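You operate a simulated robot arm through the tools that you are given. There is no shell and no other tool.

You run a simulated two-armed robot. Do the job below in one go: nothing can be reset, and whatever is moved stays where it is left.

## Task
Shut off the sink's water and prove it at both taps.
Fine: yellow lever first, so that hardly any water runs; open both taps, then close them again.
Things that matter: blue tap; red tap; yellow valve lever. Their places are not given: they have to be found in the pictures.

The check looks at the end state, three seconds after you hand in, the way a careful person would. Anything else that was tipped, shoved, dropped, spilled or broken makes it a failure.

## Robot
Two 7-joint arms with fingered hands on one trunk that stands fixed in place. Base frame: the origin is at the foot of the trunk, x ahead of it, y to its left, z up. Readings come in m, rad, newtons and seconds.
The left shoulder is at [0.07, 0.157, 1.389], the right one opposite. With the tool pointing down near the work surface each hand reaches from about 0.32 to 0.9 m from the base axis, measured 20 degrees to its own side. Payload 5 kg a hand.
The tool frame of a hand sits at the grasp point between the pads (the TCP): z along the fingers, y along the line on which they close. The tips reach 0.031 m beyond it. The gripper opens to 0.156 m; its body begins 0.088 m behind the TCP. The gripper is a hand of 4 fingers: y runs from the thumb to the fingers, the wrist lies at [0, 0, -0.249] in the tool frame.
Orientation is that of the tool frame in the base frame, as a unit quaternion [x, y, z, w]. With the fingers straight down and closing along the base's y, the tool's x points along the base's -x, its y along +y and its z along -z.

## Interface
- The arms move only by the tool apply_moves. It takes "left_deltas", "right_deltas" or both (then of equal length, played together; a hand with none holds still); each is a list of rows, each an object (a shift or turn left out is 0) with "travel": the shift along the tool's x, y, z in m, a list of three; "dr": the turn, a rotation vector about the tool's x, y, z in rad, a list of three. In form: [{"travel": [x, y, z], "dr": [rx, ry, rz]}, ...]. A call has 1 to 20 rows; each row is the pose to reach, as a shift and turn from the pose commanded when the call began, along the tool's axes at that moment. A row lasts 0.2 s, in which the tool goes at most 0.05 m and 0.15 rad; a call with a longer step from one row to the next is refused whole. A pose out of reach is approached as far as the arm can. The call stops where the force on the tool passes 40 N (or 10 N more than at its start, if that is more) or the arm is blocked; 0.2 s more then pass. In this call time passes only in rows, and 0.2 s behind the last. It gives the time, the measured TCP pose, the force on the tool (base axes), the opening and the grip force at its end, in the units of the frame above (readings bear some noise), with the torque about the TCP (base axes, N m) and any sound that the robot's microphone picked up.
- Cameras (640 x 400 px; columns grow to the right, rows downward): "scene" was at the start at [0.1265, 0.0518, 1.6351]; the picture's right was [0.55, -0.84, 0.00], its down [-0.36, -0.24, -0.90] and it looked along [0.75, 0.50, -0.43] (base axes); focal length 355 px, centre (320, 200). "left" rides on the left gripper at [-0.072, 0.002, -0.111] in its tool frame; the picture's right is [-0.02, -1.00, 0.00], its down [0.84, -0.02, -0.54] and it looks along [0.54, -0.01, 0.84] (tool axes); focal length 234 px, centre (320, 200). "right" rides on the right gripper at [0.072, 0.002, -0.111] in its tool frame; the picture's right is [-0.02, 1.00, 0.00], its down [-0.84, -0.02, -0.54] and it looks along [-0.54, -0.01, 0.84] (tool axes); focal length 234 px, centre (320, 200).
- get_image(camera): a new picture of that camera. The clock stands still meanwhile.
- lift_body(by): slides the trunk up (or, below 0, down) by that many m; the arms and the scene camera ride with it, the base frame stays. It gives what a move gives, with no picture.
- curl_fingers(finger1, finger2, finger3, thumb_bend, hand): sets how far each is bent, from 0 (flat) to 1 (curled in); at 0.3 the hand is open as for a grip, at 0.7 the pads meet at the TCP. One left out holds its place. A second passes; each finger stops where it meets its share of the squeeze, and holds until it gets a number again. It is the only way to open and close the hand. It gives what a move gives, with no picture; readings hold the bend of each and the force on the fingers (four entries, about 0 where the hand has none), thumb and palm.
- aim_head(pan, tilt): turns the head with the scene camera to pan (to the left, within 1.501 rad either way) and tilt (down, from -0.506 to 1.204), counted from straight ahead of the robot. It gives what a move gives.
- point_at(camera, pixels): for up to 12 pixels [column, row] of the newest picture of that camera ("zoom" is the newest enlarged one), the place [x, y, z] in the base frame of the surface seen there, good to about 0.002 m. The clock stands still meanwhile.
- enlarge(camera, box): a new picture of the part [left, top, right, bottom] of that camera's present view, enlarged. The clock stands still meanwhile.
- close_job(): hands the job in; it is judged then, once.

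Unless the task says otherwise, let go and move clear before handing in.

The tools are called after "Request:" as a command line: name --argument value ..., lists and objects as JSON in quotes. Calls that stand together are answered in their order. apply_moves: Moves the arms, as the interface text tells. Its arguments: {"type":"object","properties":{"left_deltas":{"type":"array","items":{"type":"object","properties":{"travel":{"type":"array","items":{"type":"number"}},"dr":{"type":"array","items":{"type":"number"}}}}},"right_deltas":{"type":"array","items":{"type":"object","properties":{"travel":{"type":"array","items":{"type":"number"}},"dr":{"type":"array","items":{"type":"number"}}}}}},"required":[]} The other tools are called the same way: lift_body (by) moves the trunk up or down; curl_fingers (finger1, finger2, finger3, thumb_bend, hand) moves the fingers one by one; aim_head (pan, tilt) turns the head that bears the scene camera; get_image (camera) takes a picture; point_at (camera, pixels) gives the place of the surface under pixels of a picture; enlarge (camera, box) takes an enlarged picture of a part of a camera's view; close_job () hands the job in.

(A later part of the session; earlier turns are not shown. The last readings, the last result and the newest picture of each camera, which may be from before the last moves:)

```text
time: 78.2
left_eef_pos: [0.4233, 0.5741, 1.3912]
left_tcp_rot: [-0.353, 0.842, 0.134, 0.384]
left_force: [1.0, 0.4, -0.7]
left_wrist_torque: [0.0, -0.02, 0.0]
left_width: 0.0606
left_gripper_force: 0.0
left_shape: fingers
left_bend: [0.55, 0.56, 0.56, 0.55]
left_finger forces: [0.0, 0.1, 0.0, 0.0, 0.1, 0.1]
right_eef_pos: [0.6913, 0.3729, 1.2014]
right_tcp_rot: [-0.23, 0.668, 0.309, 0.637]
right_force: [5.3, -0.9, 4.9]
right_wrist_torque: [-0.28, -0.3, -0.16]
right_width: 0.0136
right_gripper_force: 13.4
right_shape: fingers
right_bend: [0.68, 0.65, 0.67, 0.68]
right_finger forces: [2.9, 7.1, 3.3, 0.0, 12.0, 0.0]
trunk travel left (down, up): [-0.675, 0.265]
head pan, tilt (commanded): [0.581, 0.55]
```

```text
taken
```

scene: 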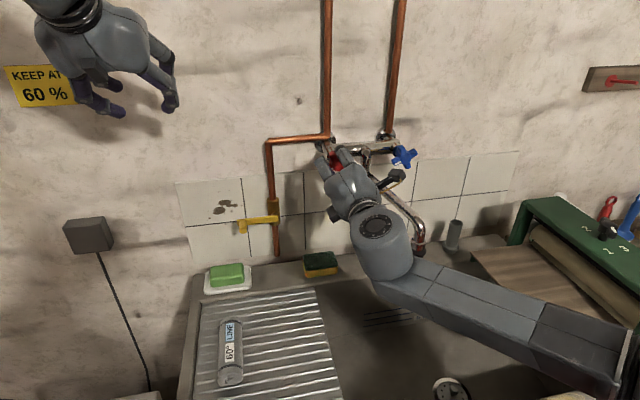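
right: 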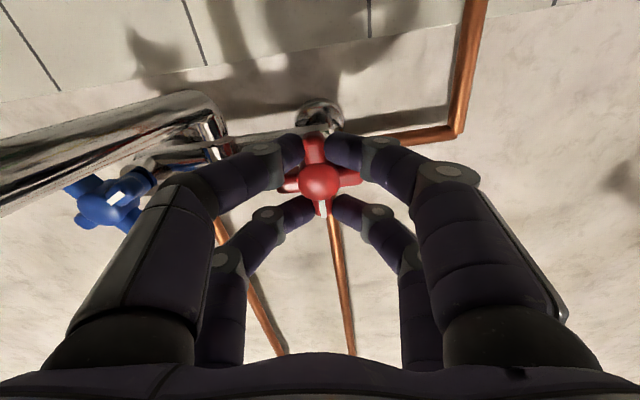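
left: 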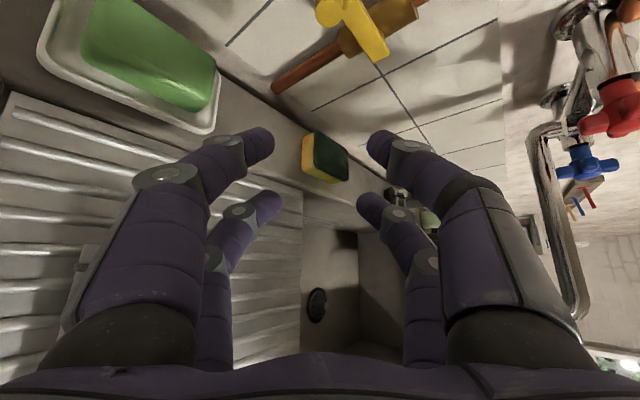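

The handle lags behind the hand and torque rose to 0.4 N m, so red is on its closed stop. I will open the fingers and withdraw straight back.

Request:
curl_fingers --hand "right" --finger1 0.56 --finger2 0.56 --finger3 0.56 --thumb_bend 0.56

Request:
apply_moves --right_deltas '[{"travel": [0, 0, -0.02]}, {"travel": [0, 0, -0.05]}, {"travel": [0, 0, -0.09], "dr": [0, 0, -0.06]}, {"travel": [0, 0, -0.13], "dr": [0, 0, -0.12]}, {"travel": [0, 0, -0.17], "dr": [0, 0, -0.12]}, {"travel": [0, 0, -0.21], "dr": [0, 0, -0.12]}, {"travel": [0, 0, -0.25], "dr": [0, 0, -0.12]}]'

Request:
get_image --camera "right"

Request:
get_image --camera "scene"

```text
time: 79.2
left_eef_pos: [0.4232, 0.5739, 1.3903]
left_tcp_rot: [-0.355, 0.842, 0.135, 0.384]
left_force: [1.2, -0.2, 0.9]
left_wrist_torque: [0.0, 0.01, 0.01]
left_width: 0.0605
left_gripper_force: 0.1
left_shape: fingers
left_bend: [0.55, 0.56, 0.56, 0.55]
left_finger forces: [0.0, 0.0, 0.1, 0.0, 0.1, 0.1]
right_eef_pos: [0.6903, 0.3749, 1.2015]
right_tcp_rot: [-0.231, 0.668, 0.309, 0.637]
right_force: [-0.5, 0.5, -0.2]
right_wrist_torque: [0.02, 0.01, 0.0]
right_width: 0.0565
right_gripper_force: 0.1
right_shape: fingers
right_bend: [0.56, 0.56, 0.56, 0.56]
right_finger forces: [0.0, 0.1, 0.1, 0.0, 0.1, 0.0]
trunk travel left (down, up): [-0.675, 0.265]
head pan, tilt (commanded): [0.581, 0.55]
```

```text
time: 80.8
left_eef_pos: [0.4223, 0.5737, 1.3937]
left_tcp_rot: [-0.355, 0.842, 0.135, 0.384]
left_force: [-0.5, 0.6, 0.6]
left_wrist_torque: [0.0, -0.03, 0.0]
left_width: 0.0604
left_gripper_force: 0.0
left_shape: fingers
left_bend: [0.55, 0.56, 0.56, 0.55]
left_finger forces: [0.0, 0.1, 0.0, 0.1, 0.0, 0.1]
right_eef_pos: [0.5137, 0.1959, 1.2028]
right_tcp_rot: [-0.271, 0.652, 0.271, 0.654]
right_force: [0.2, 0.3, -0.1]
right_wrist_torque: [-0.01, -0.01, -0.02]
right_width: 0.0568
right_gripper_force: 0.0
right_shape: fingers
right_bend: [0.56, 0.56, 0.56, 0.56]
right_finger forces: [0.1, 0.0, 0.0, 0.1, 0.0, 0.1]
trunk travel left (down, up): [-0.675, 0.265]
head pan, tilt (commanded): [0.581, 0.55]
```

```text
taken
```

right: 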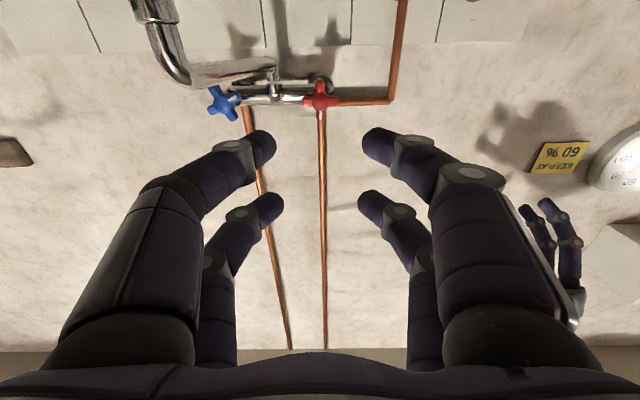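

```text
taken
```

scene: 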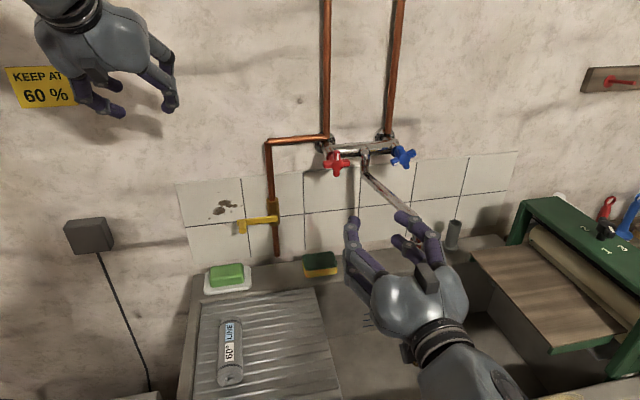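

Red is closed and released. Before going to blue I will set the spout straight again: first I will move in front of its outlet, staying 0.4 m off the wall.

Request:
apply_moves --right_deltas '[{"travel": [0.012, -0.023, -0.01]}, {"travel": [0.025, -0.046, -0.01]}, {"travel": [0.038, -0.069, -0.01]}, {"travel": [0.05, -0.092, -0.01]}, {"travel": [0.06, -0.1133, -0.01]}]'

Request:
get_image --camera "right"

Request:
get_image --camera "scene"

```text
time: 82.0
left_eef_pos: [0.4237, 0.574, 1.3915]
left_tcp_rot: [-0.354, 0.842, 0.135, 0.384]
left_force: [-0.2, -0.2, -0.2]
left_wrist_torque: [-0.03, -0.01, 0.05]
left_width: 0.0607
left_gripper_force: 0.1
left_shape: fingers
left_bend: [0.55, 0.56, 0.56, 0.55]
left_finger forces: [0.0, 0.0, 0.0, 0.1, 0.0, 0.1]
right_eef_pos: [0.5862, 0.1094, 1.1406]
right_tcp_rot: [-0.27, 0.653, 0.271, 0.654]
right_force: [0.8, 0.1, 0.1]
right_wrist_torque: [0.01, 0.01, -0.03]
right_width: 0.0567
right_gripper_force: 0.1
right_shape: fingers
right_bend: [0.56, 0.56, 0.56, 0.56]
right_finger forces: [0.0, 0.0, 0.0, 0.0, 0.0, 0.0]
trunk travel left (down, up): [-0.675, 0.265]
head pan, tilt (commanded): [0.581, 0.55]
```

```text
taken
```

right: 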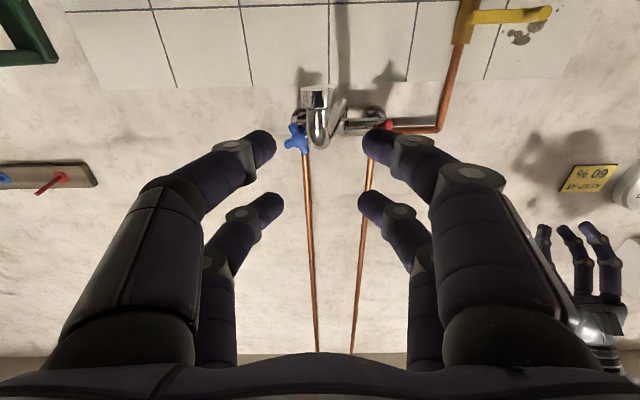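

```text
taken
```

scene: 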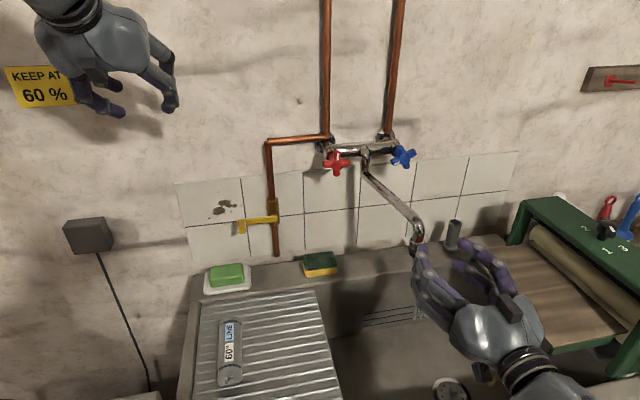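

The spout's outlet shows at (317,97) with its elbow at (322,125), right between the fingers. I will measure it.

Request:
point_at --camera "right" --pixels '[[317, 92], [306, 95], [327, 95], [318, 105], [311, 115], [327, 115], [321, 125], [322, 140]]'

Request:
enlarge --camera "right" --box '[260, 60, 400, 170]'

Request:
enlarge --camera "scene" --box '[350, 140, 450, 260]'

Request:
point_at --camera "zoom" --pixels '[[365, 110], [385, 130], [430, 180], [480, 230], [510, 265], [515, 290], [515, 320], [515, 340]]'

```text
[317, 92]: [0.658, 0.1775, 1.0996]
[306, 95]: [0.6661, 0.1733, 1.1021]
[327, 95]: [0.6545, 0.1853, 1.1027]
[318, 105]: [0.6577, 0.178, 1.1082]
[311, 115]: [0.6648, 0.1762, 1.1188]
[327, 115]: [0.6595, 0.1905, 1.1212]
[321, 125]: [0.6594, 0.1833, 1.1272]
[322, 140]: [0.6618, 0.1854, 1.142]
```

```text
3.64 times, centred on (330, 115) of right
```

zoom: 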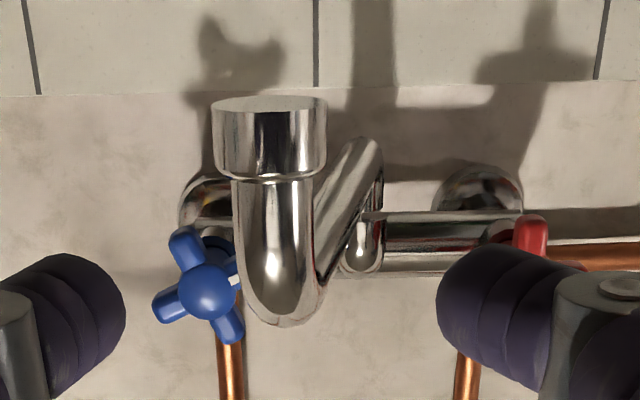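

```text
3.33 times, centred on (400, 200) of scene
```

zoom: 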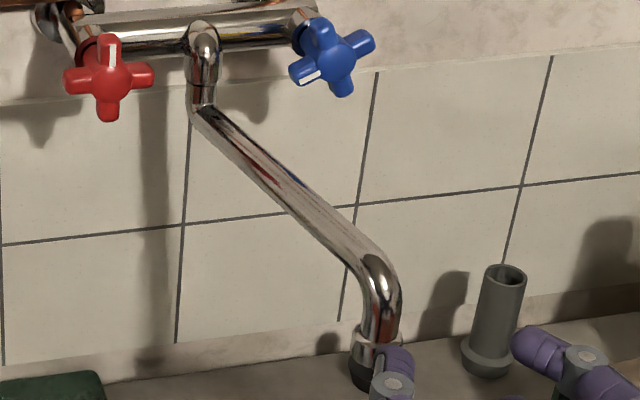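

```text
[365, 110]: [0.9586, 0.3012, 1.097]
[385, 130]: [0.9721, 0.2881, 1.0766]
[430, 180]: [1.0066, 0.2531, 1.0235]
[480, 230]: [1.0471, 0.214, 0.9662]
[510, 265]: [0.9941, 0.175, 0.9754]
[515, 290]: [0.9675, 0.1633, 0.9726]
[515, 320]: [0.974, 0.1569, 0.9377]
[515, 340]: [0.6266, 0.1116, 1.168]
```

The spout's tip centre is at u≈0.338, and its original place was about 0.298. I will advance so the open fingers straddle the outlet, then narrow the gap without clamping.

Request:
apply_moves --right_deltas '[{"travel": [0, -0.001, 0.03]}, {"travel": [0, -0.001, 0.06]}, {"travel": [0, -0.001, 0.09]}]'

Request:
get_image --camera "right"

```text
time: 82.8
left_eef_pos: [0.4243, 0.5749, 1.3914]
left_tcp_rot: [-0.355, 0.842, 0.135, 0.383]
left_force: [-0.6, -0.3, 0.1]
left_wrist_torque: [0.0, 0.01, -0.01]
left_width: 0.0607
left_gripper_force: 0.0
left_shape: fingers
left_bend: [0.55, 0.56, 0.56, 0.55]
left_finger forces: [0.0, 0.1, 0.1, 0.0, 0.0, 0.1]
right_eef_pos: [0.6505, 0.1755, 1.1394]
right_tcp_rot: [-0.271, 0.653, 0.271, 0.653]
right_force: [-0.2, 0.0, 0.8]
right_wrist_torque: [-0.03, -0.03, 0.0]
right_width: 0.0566
right_gripper_force: 0.0
right_shape: fingers
right_bend: [0.56, 0.56, 0.56, 0.56]
right_finger forces: [0.1, 0.0, 0.0, 0.0, 0.1, 0.1]
trunk travel left (down, up): [-0.675, 0.265]
head pan, tilt (commanded): [0.581, 0.55]
```

```text
taken
```

right: 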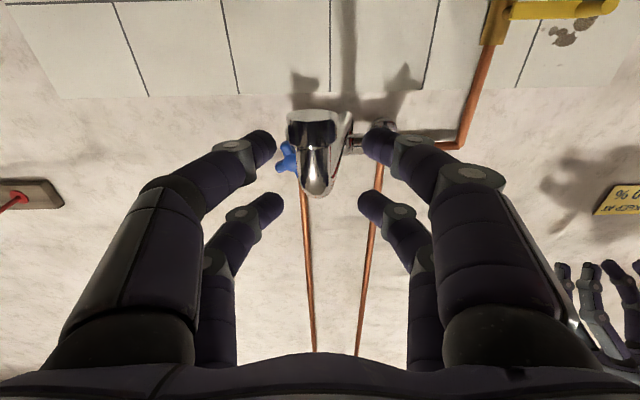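

The outlet sits between the fingers at columns 290–340. I will narrow all digits to 0.62.

Request:
curl_fingers --hand "right" --finger1 0.62 --finger2 0.62 --finger3 0.62 --thumb_bend 0.62

Request:
get_image --camera "right"

```text
time: 83.8
left_eef_pos: [0.424, 0.574, 1.3911]
left_tcp_rot: [-0.355, 0.842, 0.135, 0.384]
left_force: [0.2, -0.5, 0.1]
left_wrist_torque: [0.02, -0.02, -0.02]
left_width: 0.0604
left_gripper_force: 0.1
left_shape: fingers
left_bend: [0.55, 0.56, 0.56, 0.55]
left_finger forces: [0.0, 0.0, 0.0, 0.0, 0.1, 0.0]
right_eef_pos: [0.6503, 0.1747, 1.14]
right_tcp_rot: [-0.27, 0.653, 0.27, 0.654]
right_force: [0.2, 0.6, -0.9]
right_wrist_torque: [0.0, 0.02, 0.0]
right_width: 0.0343
right_gripper_force: 0.1
right_shape: fingers
right_bend: [0.62, 0.62, 0.62, 0.62]
right_finger forces: [0.0, 0.0, 0.0, 0.1, 0.1, 0.0]
trunk travel left (down, up): [-0.675, 0.265]
head pan, tilt (commanded): [0.581, 0.55]
```

```text
taken
```

right: 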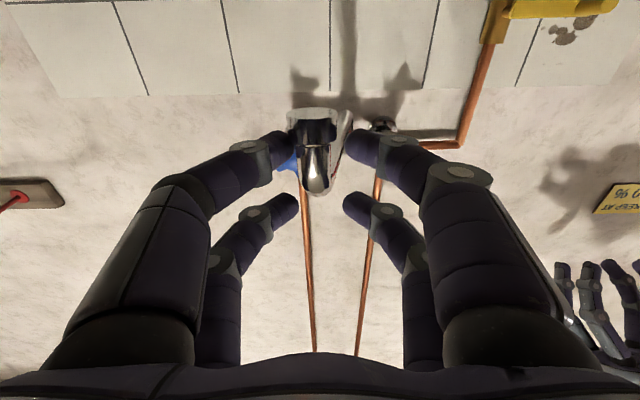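

The gap is 34 mm around the outlet with no contact force. I will sweep left 3.5 cm to swing the spout back and then measure.

Request:
apply_moves --right_deltas '[{"travel": [0, 0.007, 0]}, {"travel": [0, 0.014, 0]}, {"travel": [0, 0.021, 0]}, {"travel": [0, 0.028, 0]}, {"travel": [0, 0.035, 0]}]'

Request:
get_image --camera "right"

Request:
get_image --camera "scene"

Request:
point_at --camera "right" --pixels '[[315, 112], [315, 130], [315, 150], [316, 175], [300, 118], [330, 118]]'

```text
time: 85.0
left_eef_pos: [0.424, 0.5743, 1.3903]
left_tcp_rot: [-0.354, 0.842, 0.134, 0.384]
left_force: [-0.1, 0.5, 0.4]
left_wrist_torque: [0.01, 0.0, 0.04]
left_width: 0.0604
left_gripper_force: 0.0
left_shape: fingers
left_bend: [0.55, 0.56, 0.56, 0.55]
left_finger forces: [0.1, 0.1, 0.1, 0.0, 0.0, 0.0]
right_eef_pos: [0.6256, 0.1982, 1.1435]
right_tcp_rot: [-0.27, 0.653, 0.269, 0.654]
right_force: [0.3, 0.0, 0.3]
right_wrist_torque: [-0.03, 0.0, 0.03]
right_width: 0.0348
right_gripper_force: 0.8
right_shape: fingers
right_bend: [0.62, 0.62, 0.62, 0.62]
right_finger forces: [0.0, 0.0, 0.0, 0.0, 0.4, 0.0]
trunk travel left (down, up): [-0.675, 0.265]
head pan, tilt (commanded): [0.581, 0.55]
```

```text
taken
```

right: 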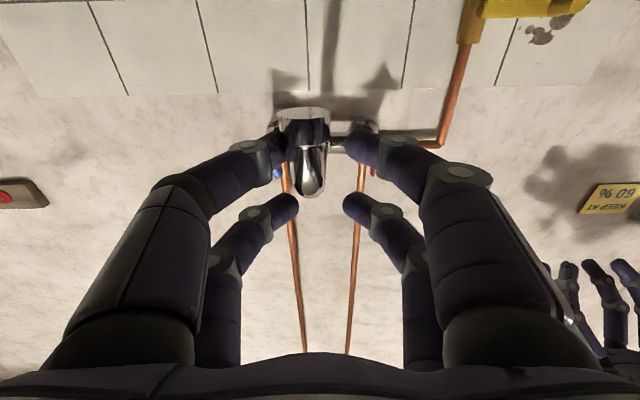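

```text
taken
```

scene: 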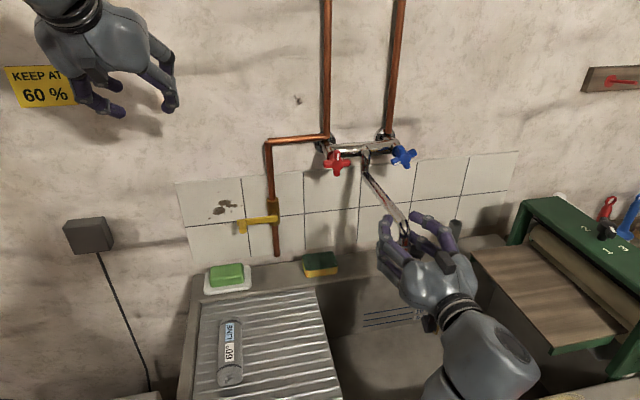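

```text
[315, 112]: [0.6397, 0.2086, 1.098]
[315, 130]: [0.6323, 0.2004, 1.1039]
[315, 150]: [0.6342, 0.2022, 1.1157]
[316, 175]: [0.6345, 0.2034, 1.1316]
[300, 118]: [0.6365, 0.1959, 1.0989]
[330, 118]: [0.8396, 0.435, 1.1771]
```

The spout follows with under 1 N on the thumb; its centre is now at u≈0.309. I will move left another 11 mm and measure again.

Request:
apply_moves --right_deltas '[{"travel": [0, 0.006, 0]}, {"travel": [0, 0.011, 0]}]'

Request:
get_image --camera "right"

Request:
point_at --camera "right" --pixels '[[305, 115], [305, 130], [305, 150], [308, 175], [290, 118], [320, 118]]'

Request:
enlarge --camera "scene" --box '[340, 130, 460, 280]'

```text
time: 85.6
left_eef_pos: [0.4244, 0.5738, 1.3919]
left_tcp_rot: [-0.355, 0.842, 0.135, 0.384]
left_force: [-0.1, 0.4, 0.2]
left_wrist_torque: [0.02, 0.0, -0.02]
left_width: 0.0606
left_gripper_force: 0.0
left_shape: fingers
left_bend: [0.55, 0.56, 0.56, 0.55]
left_finger forces: [0.0, 0.0, 0.1, 0.0, 0.0, 0.0]
right_eef_pos: [0.6202, 0.2057, 1.1419]
right_tcp_rot: [-0.27, 0.653, 0.27, 0.654]
right_force: [0.2, -1.3, 0.8]
right_wrist_torque: [0.02, -0.02, -0.01]
right_width: 0.0344
right_gripper_force: 0.2
right_shape: fingers
right_bend: [0.62, 0.62, 0.62, 0.62]
right_finger forces: [0.1, 0.0, 0.0, 0.1, 0.3, 0.1]
trunk travel left (down, up): [-0.675, 0.265]
head pan, tilt (commanded): [0.581, 0.55]
```

```text
taken
```

right: 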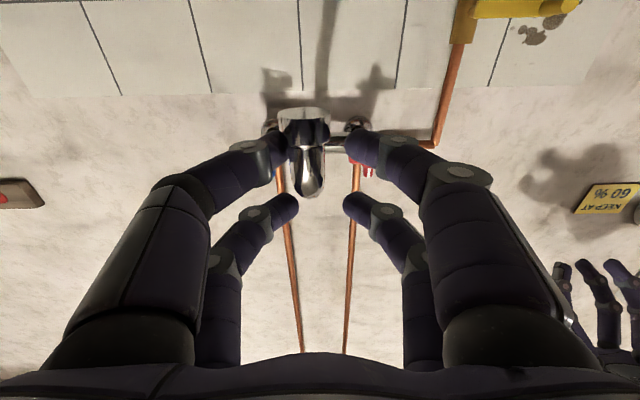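

```text
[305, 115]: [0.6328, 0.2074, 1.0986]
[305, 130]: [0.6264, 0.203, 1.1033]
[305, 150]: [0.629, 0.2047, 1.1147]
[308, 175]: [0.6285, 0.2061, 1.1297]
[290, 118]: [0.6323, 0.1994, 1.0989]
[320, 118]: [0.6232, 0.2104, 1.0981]
```

```text
2.67 times, centred on (400, 205) of scene
```

zoom: 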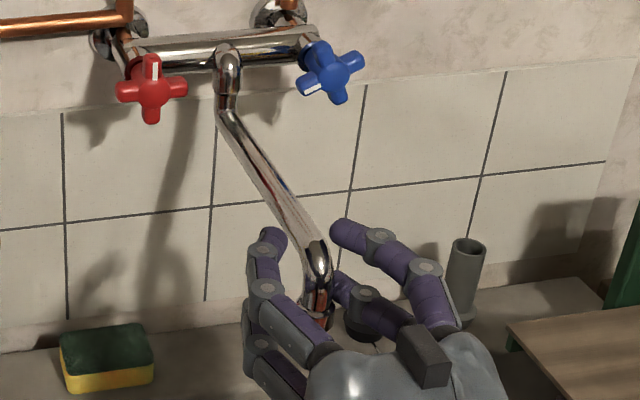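

The spout centre is now at u≈0.2995, midway between the taps, and in the scene its tip is back at about (399,246) as at first. I will check it with the same camera that gave the original reading.

Request:
point_at --camera "zoom" --pixels '[[318, 310], [316, 290], [317, 270], [300, 235], [265, 180], [235, 130], [225, 85], [318, 320]]'

```text
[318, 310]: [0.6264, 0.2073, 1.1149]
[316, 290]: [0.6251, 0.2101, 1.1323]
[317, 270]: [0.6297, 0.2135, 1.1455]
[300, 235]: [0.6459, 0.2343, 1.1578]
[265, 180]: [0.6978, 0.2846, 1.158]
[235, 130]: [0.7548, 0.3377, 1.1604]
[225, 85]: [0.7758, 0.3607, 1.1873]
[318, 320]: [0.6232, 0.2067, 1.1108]
```

The outlet reads (0.6264,0.2073), against (0.6275,0.2082) originally, so the spout is back in place. I will open the fingers and back off, clear of it.

Request:
curl_fingers --hand "right" --finger1 0.55 --finger2 0.55 --finger3 0.55 --thumb_bend 0.55

Request:
apply_moves --right_deltas '[{"travel": [0, -0.003, -0.03]}, {"travel": [0, -0.003, -0.06]}, {"travel": [0, -0.003, -0.1]}]'

Request:
get_image --camera "right"

Request:
get_image --camera "scene"

```text
time: 86.6
left_eef_pos: [0.4236, 0.5743, 1.3916]
left_tcp_rot: [-0.354, 0.842, 0.134, 0.384]
left_force: [0.5, -0.1, -0.7]
left_wrist_torque: [0.01, -0.02, -0.01]
left_width: 0.0604
left_gripper_force: 0.1
left_shape: fingers
left_bend: [0.55, 0.56, 0.56, 0.55]
left_finger forces: [0.1, 0.0, 0.0, 0.0, 0.1, 0.1]
right_eef_pos: [0.6193, 0.2062, 1.1424]
right_tcp_rot: [-0.271, 0.652, 0.27, 0.654]
right_force: [0.1, 0.1, -0.8]
right_wrist_torque: [0.01, -0.03, 0.02]
right_width: 0.0603
right_gripper_force: 0.1
right_shape: fingers
right_bend: [0.55, 0.55, 0.55, 0.55]
right_finger forces: [0.0, 0.1, 0.0, 0.0, 0.1, 0.0]
trunk travel left (down, up): [-0.675, 0.265]
head pan, tilt (commanded): [0.581, 0.55]
```

```text
time: 87.4
left_eef_pos: [0.4212, 0.5727, 1.391]
left_tcp_rot: [-0.354, 0.842, 0.134, 0.384]
left_force: [-0.3, -0.7, 0.5]
left_wrist_torque: [-0.01, -0.02, -0.01]
left_width: 0.0607
left_gripper_force: 0.0
left_shape: fingers
left_bend: [0.55, 0.56, 0.56, 0.55]
left_finger forces: [0.1, 0.1, 0.1, 0.0, 0.0, 0.0]
right_eef_pos: [0.5483, 0.1318, 1.1455]
right_tcp_rot: [-0.27, 0.653, 0.27, 0.655]
right_force: [1.0, -0.4, -1.4]
right_wrist_torque: [0.03, 0.0, 0.01]
right_width: 0.0604
right_gripper_force: 0.0
right_shape: fingers
right_bend: [0.55, 0.55, 0.55, 0.55]
right_finger forces: [0.1, 0.1, 0.1, 0.0, 0.0, 0.0]
trunk travel left (down, up): [-0.675, 0.265]
head pan, tilt (commanded): [0.581, 0.55]
```

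```text
taken
```

right: 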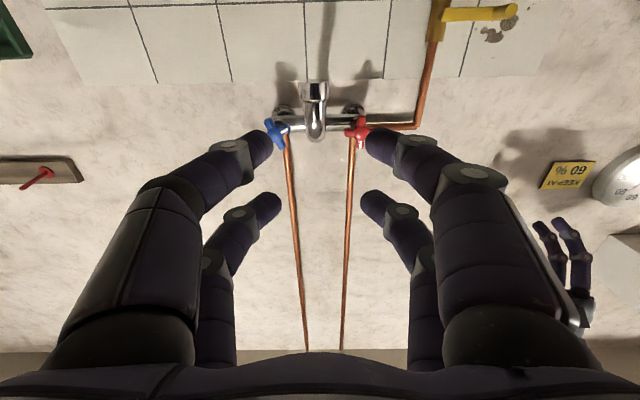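

```text
taken
```

scene: 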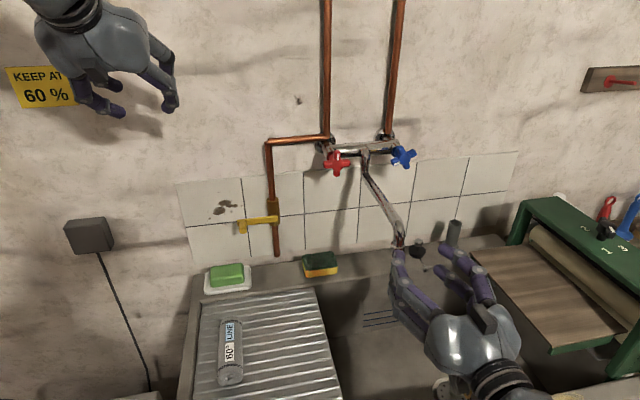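

The spout stands straight between the taps, (315,105) in the hand view. I will move across to blue at the standoff and pre-roll the hand to the open handle's angle (−2.1 rad).

Request:
apply_moves --right_deltas '[{"travel": [-0.0145, -0.02, 0.002]}, {"travel": [-0.029, -0.04, 0.004]}, {"travel": [-0.0435, -0.06, 0.006]}, {"travel": [-0.058, -0.08, 0.008]}, {"travel": [-0.058, -0.08, 0.008], "dr": [0, 0, -0.14]}, {"travel": [-0.058, -0.08, 0.008], "dr": [0, 0, -0.28]}, {"travel": [-0.058, -0.08, 0.008], "dr": [0, 0, -0.42]}, {"travel": [-0.058, -0.08, 0.008], "dr": [0, 0, -0.56]}, {"travel": [-0.058, -0.08, 0.008], "dr": [0, 0, -0.7]}, {"travel": [-0.058, -0.08, 0.008], "dr": [0, 0, -0.84]}, {"travel": [-0.058, -0.08, 0.008], "dr": [0, 0, -0.98]}, {"travel": [-0.058, -0.08, 0.008], "dr": [0, 0, -1.12]}, {"travel": [-0.058, -0.08, 0.008], "dr": [0, 0, -1.26]}, {"travel": [-0.058, -0.08, 0.008], "dr": [0, 0, -1.4]}, {"travel": [-0.058, -0.08, 0.008], "dr": [0, 0, -1.54]}, {"travel": [-0.058, -0.08, 0.008], "dr": [0, 0, -1.68]}, {"travel": [-0.058, -0.08, 0.008], "dr": [0, 0, -1.82]}, {"travel": [-0.058, -0.08, 0.008], "dr": [0, 0, -1.96]}, {"travel": [-0.058, -0.08, 0.008], "dr": [0, 0, -2.09]}]'

Request:
get_image --camera "right"

```text
time: 91.4
left_eef_pos: [0.4226, 0.5747, 1.3907]
left_tcp_rot: [-0.354, 0.842, 0.135, 0.384]
left_force: [0.8, 0.0, 0.1]
left_wrist_torque: [0.04, 0.02, 0.02]
left_width: 0.0606
left_gripper_force: 0.0
left_shape: fingers
left_bend: [0.55, 0.56, 0.56, 0.55]
left_finger forces: [0.0, 0.0, 0.0, 0.1, 0.1, 0.0]
right_eef_pos: [0.6123, 0.0819, 1.199]
right_tcp_rot: [0.701, -0.093, 0.431, -0.561]
right_force: [0.2, -0.1, -0.8]
right_wrist_torque: [0.03, 0.01, 0.03]
right_width: 0.0605
right_gripper_force: 0.0
right_shape: fingers
right_bend: [0.55, 0.55, 0.55, 0.55]
right_finger forces: [0.0, 0.0, 0.0, 0.0, 0.0, 0.0]
trunk travel left (down, up): [-0.675, 0.265]
head pan, tilt (commanded): [0.581, 0.55]
```

```text
taken
```

right: 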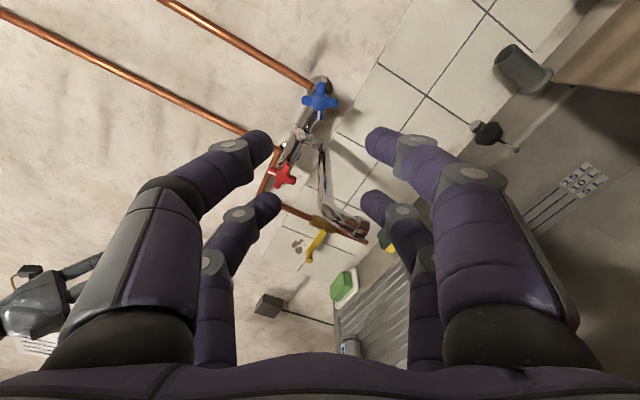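

The rolled hand is in front of blue (handle at (320,98), its lobes square with the fingers), with position tracking good. I will advance 19 cm and check.

Request:
apply_moves --right_deltas '[{"travel": [0.0008, -0.0013, 0.04]}, {"travel": [0.0008, -0.0013, 0.08]}, {"travel": [0.0008, -0.0013, 0.12]}, {"travel": [0.0008, -0.0013, 0.15]}]'

Request:
apply_moves --right_deltas '[{"travel": [0, 0, 0.02]}, {"travel": [0, 0, 0.04]}]'

Request:
get_image --camera "right"

Request:
get_image --camera "scene"

```text
time: 92.4
left_eef_pos: [0.4241, 0.5742, 1.3898]
left_tcp_rot: [-0.355, 0.842, 0.135, 0.383]
left_force: [0.0, 0.6, 0.1]
left_wrist_torque: [0.02, 0.01, -0.02]
left_width: 0.0606
left_gripper_force: 0.0
left_shape: fingers
left_bend: [0.55, 0.56, 0.56, 0.55]
left_finger forces: [0.0, 0.0, 0.0, 0.0, 0.0, 0.0]
right_eef_pos: [0.7184, 0.1873, 1.2013]
right_tcp_rot: [0.7, -0.093, 0.43, -0.562]
right_force: [-0.5, 0.1, -0.2]
right_wrist_torque: [0.04, 0.02, -0.03]
right_width: 0.0605
right_gripper_force: 0.0
right_shape: fingers
right_bend: [0.55, 0.55, 0.55, 0.55]
right_finger forces: [0.0, 0.0, 0.1, 0.0, 0.0, 0.0]
trunk travel left (down, up): [-0.675, 0.265]
head pan, tilt (commanded): [0.581, 0.55]
```

```text
time: 93.0
left_eef_pos: [0.425, 0.5747, 1.3905]
left_tcp_rot: [-0.354, 0.842, 0.134, 0.384]
left_force: [0.5, 0.3, -0.1]
left_wrist_torque: [-0.01, 0.01, -0.02]
left_width: 0.0606
left_gripper_force: 0.0
left_shape: fingers
left_bend: [0.55, 0.56, 0.56, 0.55]
left_finger forces: [0.0, 0.1, 0.1, 0.0, 0.0, 0.0]
right_eef_pos: [0.7486, 0.2166, 1.2005]
right_tcp_rot: [0.701, -0.094, 0.43, -0.561]
right_force: [0.2, -0.2, -1.0]
right_wrist_torque: [0.05, 0.05, -0.01]
right_width: 0.0608
right_gripper_force: 0.1
right_shape: fingers
right_bend: [0.55, 0.55, 0.55, 0.55]
right_finger forces: [0.0, 0.0, 0.1, 0.0, 0.1, 0.1]
trunk travel left (down, up): [-0.675, 0.265]
head pan, tilt (commanded): [0.581, 0.55]
```

```text
taken
```

right: 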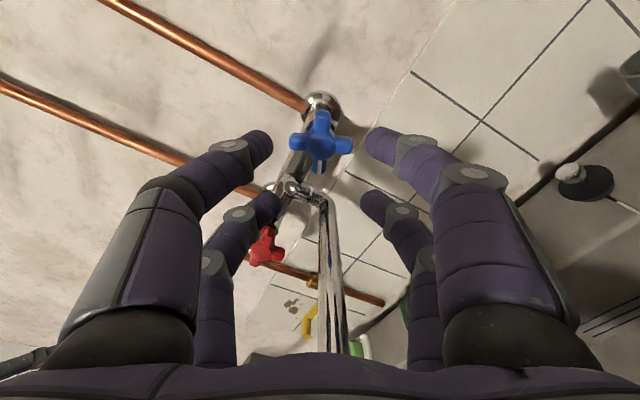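

```text
taken
```

scene: 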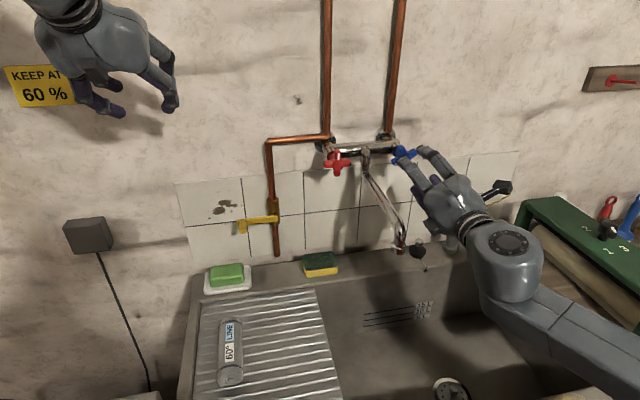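

Blue is centred at (320,141) and the spout is straight and clear. I will advance the last 7 cm to grip depth.

Request:
apply_moves --right_deltas '[{"travel": [0, 0, 0.02]}, {"travel": [0, 0, 0.04]}, {"travel": [0, 0, 0.056]}, {"travel": [0, 0, 0.07]}]'

Request:
get_image --camera "right"

```text
time: 94.0
left_eef_pos: [0.4236, 0.5759, 1.3902]
left_tcp_rot: [-0.354, 0.842, 0.134, 0.383]
left_force: [-0.3, -0.1, -0.1]
left_wrist_torque: [-0.03, 0.0, -0.01]
left_width: 0.0604
left_gripper_force: 0.1
left_shape: fingers
left_bend: [0.55, 0.56, 0.56, 0.55]
left_finger forces: [0.0, 0.0, 0.0, 0.0, 0.0, 0.0]
right_eef_pos: [0.7971, 0.2666, 1.2007]
right_tcp_rot: [0.701, -0.094, 0.43, -0.561]
right_force: [0.0, 0.3, 0.5]
right_wrist_torque: [0.01, -0.05, 0.0]
right_width: 0.0606
right_gripper_force: 0.1
right_shape: fingers
right_bend: [0.55, 0.55, 0.55, 0.55]
right_finger forces: [0.1, 0.1, 0.0, 0.1, 0.1, 0.0]
trunk travel left (down, up): [-0.675, 0.265]
head pan, tilt (commanded): [0.581, 0.55]
```

```text
taken
```

right: 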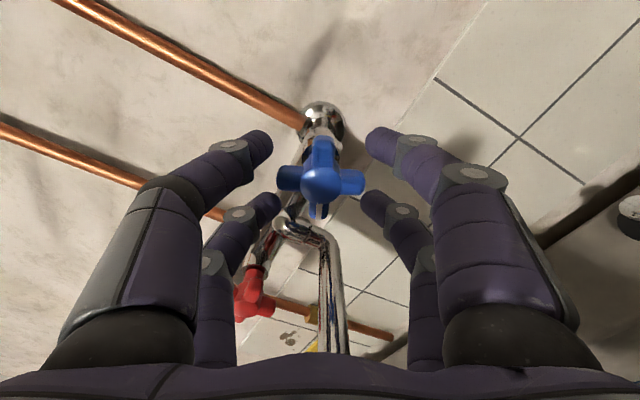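

The blue handle sits squarely between the finger pairs, centred at (320,180). I will close the fingers and turn it back clockwise.

Request:
curl_fingers --hand "right" --finger1 0.72 --finger2 0.72 --finger3 0.72 --thumb_bend 0.72

Request:
apply_moves --right_deltas '[{"dr": [0, 0, 0.14]}, {"dr": [0, 0, 0.28]}, {"dr": [0, 0, 0.42]}, {"dr": [0, 0, 0.56]}, {"dr": [0, 0, 0.7]}, {"dr": [0, 0, 0.84]}, {"dr": [0, 0, 0.98]}, {"dr": [0, 0, 1.12]}]'

Request:
get_image --camera "right"

Request:
enlarge --camera "scene" --box '[300, 110, 500, 270]'

```text
time: 95.0
left_eef_pos: [0.4236, 0.5738, 1.3907]
left_tcp_rot: [-0.354, 0.842, 0.134, 0.383]
left_force: [-0.5, -0.4, 0.2]
left_wrist_torque: [-0.03, 0.03, -0.01]
left_width: 0.0606
left_gripper_force: 0.1
left_shape: fingers
left_bend: [0.55, 0.56, 0.56, 0.55]
left_finger forces: [0.1, 0.1, 0.1, 0.1, 0.1, 0.1]
right_eef_pos: [0.7981, 0.2658, 1.202]
right_tcp_rot: [0.7, -0.094, 0.43, -0.562]
right_force: [4.1, 4.1, 1.7]
right_wrist_torque: [0.08, -0.03, -0.06]
right_width: 0.0139
right_gripper_force: 10.9
right_shape: fingers
right_bend: [0.66, 0.67, 0.67, 0.69]
right_finger forces: [5.6, 4.7, 5.1, 0.0, 6.3, 0.1]
trunk travel left (down, up): [-0.675, 0.265]
head pan, tilt (commanded): [0.581, 0.55]
```

```text
time: 96.8
left_eef_pos: [0.4247, 0.5748, 1.3911]
left_tcp_rot: [-0.354, 0.842, 0.135, 0.384]
left_force: [0.9, -0.3, -0.7]
left_wrist_torque: [0.02, 0.04, -0.02]
left_width: 0.0605
left_gripper_force: 0.0
left_shape: fingers
left_bend: [0.55, 0.56, 0.56, 0.55]
left_finger forces: [0.0, 0.1, 0.1, 0.1, 0.0, 0.1]
right_eef_pos: [0.7979, 0.2662, 1.2]
right_tcp_rot: [-0.543, 0.453, -0.066, 0.704]
right_force: [10.2, 2.9, 0.9]
right_wrist_torque: [-0.01, -0.04, -0.14]
right_width: 0.0137
right_gripper_force: 10.4
right_shape: fingers
right_bend: [0.66, 0.67, 0.67, 0.69]
right_finger forces: [4.4, 4.1, 5.2, 0.2, 6.9, 0.0]
trunk travel left (down, up): [-0.675, 0.265]
head pan, tilt (commanded): [0.581, 0.55]
```

```text
taken
```

right: 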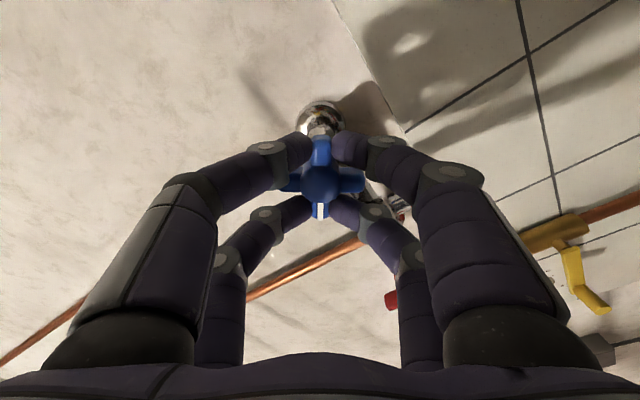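

```text
2.50 times, centred on (400, 190) of scene
```

zoom: 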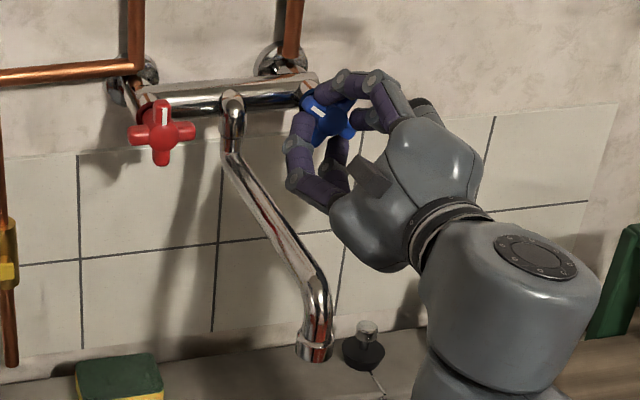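

Blue is turning back with the hand (mark at zoom (318,110)), and the spout is untouched. I will finish the turn and press slightly onto the closed stop.

Request:
apply_moves --right_deltas '[{"dr": [0, 0, 0.14]}, {"dr": [0, 0, 0.28]}, {"dr": [0, 0, 0.42]}, {"dr": [0, 0, 0.56]}, {"dr": [0, 0, 0.7]}, {"dr": [0, 0, 0.84]}, {"dr": [0, 0, 0.95]}]'

Request:
apply_moves --right_deltas '[{"dr": [0, 0, 0.05]}, {"dr": [0, 0, 0.1]}, {"dr": [0, 0, 0.14]}]'

Request:
get_image --camera "right"

Request:
enlarge --camera "scene" --box '[300, 110, 500, 270]'

```text
time: 98.4
left_eef_pos: [0.4249, 0.5751, 1.3896]
left_tcp_rot: [-0.354, 0.843, 0.134, 0.383]
left_force: [-0.6, -0.4, 0.0]
left_wrist_torque: [-0.01, -0.02, 0.02]
left_width: 0.0609
left_gripper_force: 0.1
left_shape: fingers
left_bend: [0.55, 0.56, 0.56, 0.55]
left_finger forces: [0.0, 0.0, 0.0, 0.0, 0.0, 0.0]
right_eef_pos: [0.7974, 0.2664, 1.2001]
right_tcp_rot: [-0.276, 0.652, 0.263, 0.656]
right_force: [3.6, 1.0, -9.4]
right_wrist_torque: [-0.24, 0.1, -0.07]
right_width: 0.0135
right_gripper_force: 11.0
right_shape: fingers
right_bend: [0.66, 0.66, 0.67, 0.69]
right_finger forces: [4.5, 5.7, 4.4, 0.0, 7.8, 0.0]
trunk travel left (down, up): [-0.675, 0.265]
head pan, tilt (commanded): [0.581, 0.55]
```

```text
time: 99.2
left_eef_pos: [0.4253, 0.5735, 1.3907]
left_tcp_rot: [-0.354, 0.842, 0.134, 0.383]
left_force: [0.1, 0.4, 0.0]
left_wrist_torque: [0.03, 0.0, 0.01]
left_width: 0.0606
left_gripper_force: 0.0
left_shape: fingers
left_bend: [0.55, 0.56, 0.56, 0.55]
left_finger forces: [0.0, 0.0, 0.0, 0.0, 0.0, 0.0]
right_eef_pos: [0.7972, 0.2669, 1.2006]
right_tcp_rot: [-0.231, 0.668, 0.31, 0.636]
right_force: [0.8, -1.7, -9.1]
right_wrist_torque: [-0.52, -0.1, -0.05]
right_width: 0.0136
right_gripper_force: 12.5
right_shape: fingers
right_bend: [0.68, 0.64, 0.68, 0.69]
right_finger forces: [3.4, 8.9, 2.6, 0.1, 11.4, 0.0]
trunk travel left (down, up): [-0.675, 0.265]
head pan, tilt (commanded): [0.581, 0.55]
```

```text
taken
```

right: 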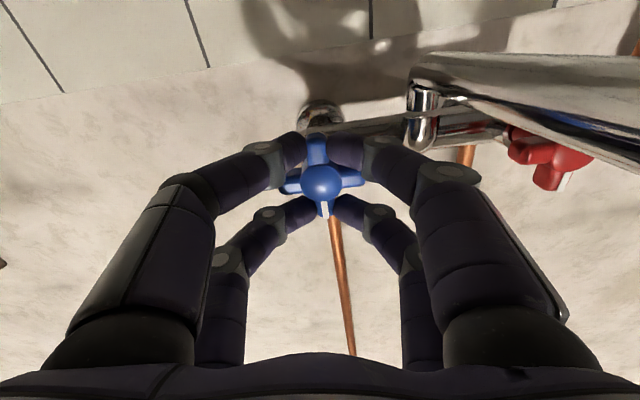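

```text
2.50 times, centred on (400, 190) of scene
```

zoom: 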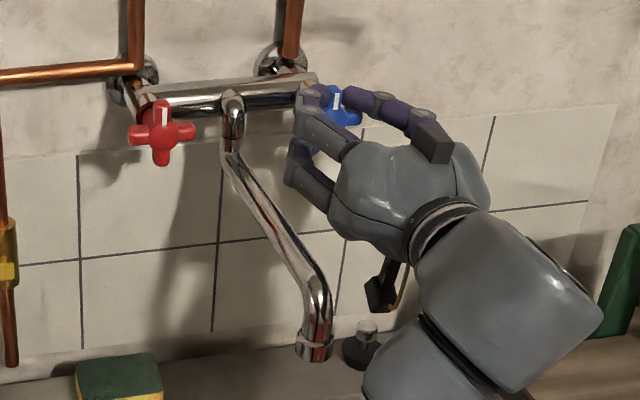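

Blue's mark is upright and it now resists further turning (0.44 N m, handle lagging), so it is on its closed stop. I will release it and withdraw straight back.

Request:
curl_fingers --hand "right" --finger1 0.56 --finger2 0.56 --finger3 0.56 --thumb_bend 0.56

Request:
apply_moves --right_deltas '[{"travel": [0, 0, -0.02]}, {"travel": [0, 0, -0.05]}, {"travel": [0, 0, -0.09]}, {"travel": [0, 0, -0.13], "dr": [0, 0, -0.06]}, {"travel": [0, 0, -0.17], "dr": [0, 0, -0.12]}, {"travel": [0, 0, -0.21], "dr": [0, 0, -0.12]}, {"travel": [0, 0, -0.25], "dr": [0, 0, -0.12]}]'

Request:
get_image --camera "right"

Request:
get_image --camera "scene"

Request:
enlarge --camera "scene" --box '[230, 110, 430, 270]'

```text
time: 100.2
left_eef_pos: [0.4233, 0.5735, 1.3907]
left_tcp_rot: [-0.354, 0.842, 0.134, 0.385]
left_force: [0.9, 0.0, 1.0]
left_wrist_torque: [0.01, -0.01, 0.0]
left_width: 0.0607
left_gripper_force: 0.0
left_shape: fingers
left_bend: [0.55, 0.56, 0.56, 0.55]
left_finger forces: [0.1, 0.1, 0.1, 0.0, 0.0, 0.0]
right_eef_pos: [0.7965, 0.2664, 1.2006]
right_tcp_rot: [-0.231, 0.668, 0.309, 0.637]
right_force: [-0.7, 0.0, -0.7]
right_wrist_torque: [0.01, 0.02, -0.01]
right_width: 0.0565
right_gripper_force: 0.1
right_shape: fingers
right_bend: [0.56, 0.56, 0.56, 0.56]
right_finger forces: [0.0, 0.1, 0.0, 0.1, 0.0, 0.0]
trunk travel left (down, up): [-0.675, 0.265]
head pan, tilt (commanded): [0.581, 0.55]
```

```text
time: 101.8
left_eef_pos: [0.4219, 0.5728, 1.3919]
left_tcp_rot: [-0.354, 0.842, 0.135, 0.385]
left_force: [-1.1, 0.0, 0.2]
left_wrist_torque: [0.0, -0.04, 0.02]
left_width: 0.0605
left_gripper_force: 0.1
left_shape: fingers
left_bend: [0.55, 0.56, 0.56, 0.55]
left_finger forces: [0.0, 0.0, 0.0, 0.1, 0.0, 0.0]
right_eef_pos: [0.6164, 0.0868, 1.2034]
right_tcp_rot: [-0.27, 0.652, 0.27, 0.655]
right_force: [-0.5, 0.4, -0.6]
right_wrist_torque: [0.0, 0.0, 0.03]
right_width: 0.0563
right_gripper_force: 0.1
right_shape: fingers
right_bend: [0.56, 0.56, 0.56, 0.56]
right_finger forces: [0.1, 0.1, 0.1, 0.1, 0.0, 0.0]
trunk travel left (down, up): [-0.675, 0.265]
head pan, tilt (commanded): [0.581, 0.55]
```

```text
taken
```

right: 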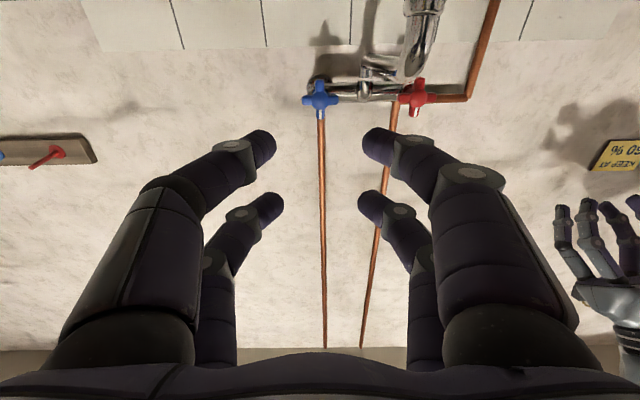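

```text
taken
```

scene: 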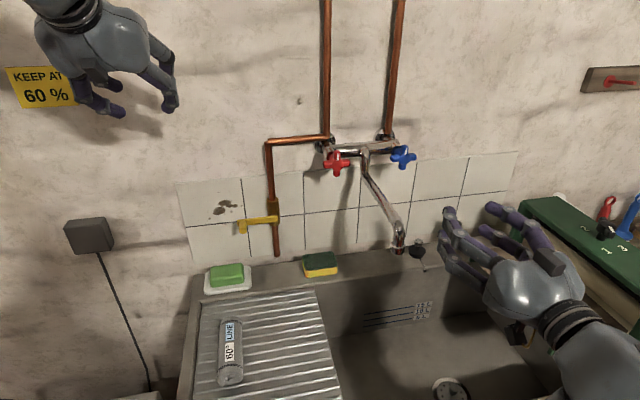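

```text
2.50 times, centred on (330, 190) of scene
```

zoom: 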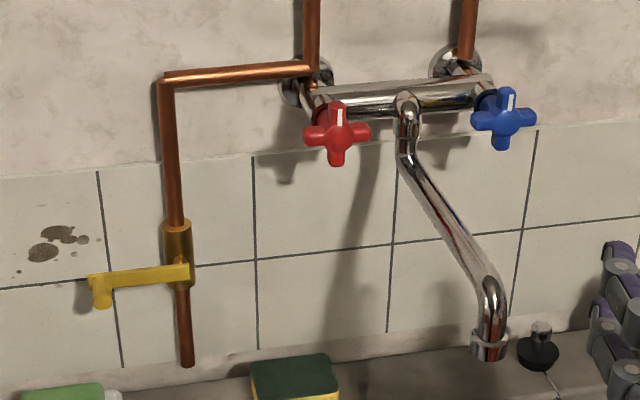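

Both marks are upright, the lever is across the pipe and the spout is straight and dry. I will take a closer look at the taps and lever before finishing.

Request:
enlarge --camera "scene" --box '[315, 125, 425, 185]'

Request:
enlarge --camera "right" --box '[280, 50, 460, 150]'

Request:
enlarge --camera "scene" --box '[220, 180, 310, 270]'

Request:
point_at --camera "zoom" --pixels '[[140, 210], [180, 205], [230, 200], [300, 192], [340, 188], [395, 180], [160, 245], [150, 190]]'

```text
5.82 times, centred on (370, 155) of scene
```

zoom: 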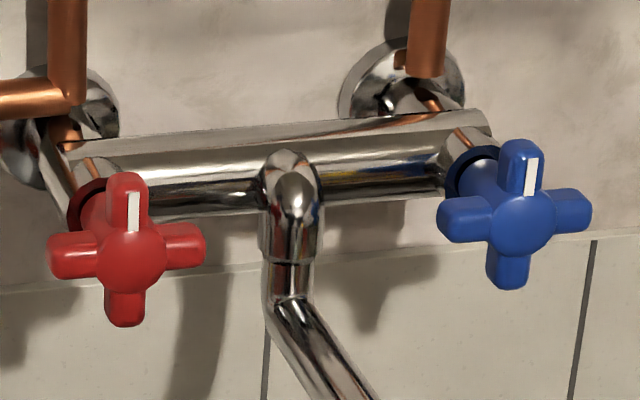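

```text
3.56 times, centred on (370, 100) of right
```

zoom: 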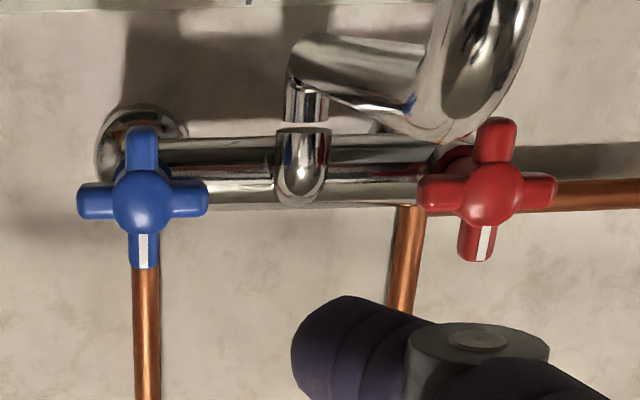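

```text
4.44 times, centred on (265, 225) of scene
```

zoom: 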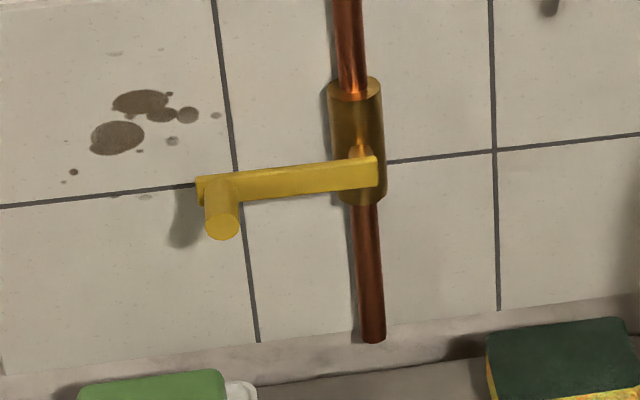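

```text
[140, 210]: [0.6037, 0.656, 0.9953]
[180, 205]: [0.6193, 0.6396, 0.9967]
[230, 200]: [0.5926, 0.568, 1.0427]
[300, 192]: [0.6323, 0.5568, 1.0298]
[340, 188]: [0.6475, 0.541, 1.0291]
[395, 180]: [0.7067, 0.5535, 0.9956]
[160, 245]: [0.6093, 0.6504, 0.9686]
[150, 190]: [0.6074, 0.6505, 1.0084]
```

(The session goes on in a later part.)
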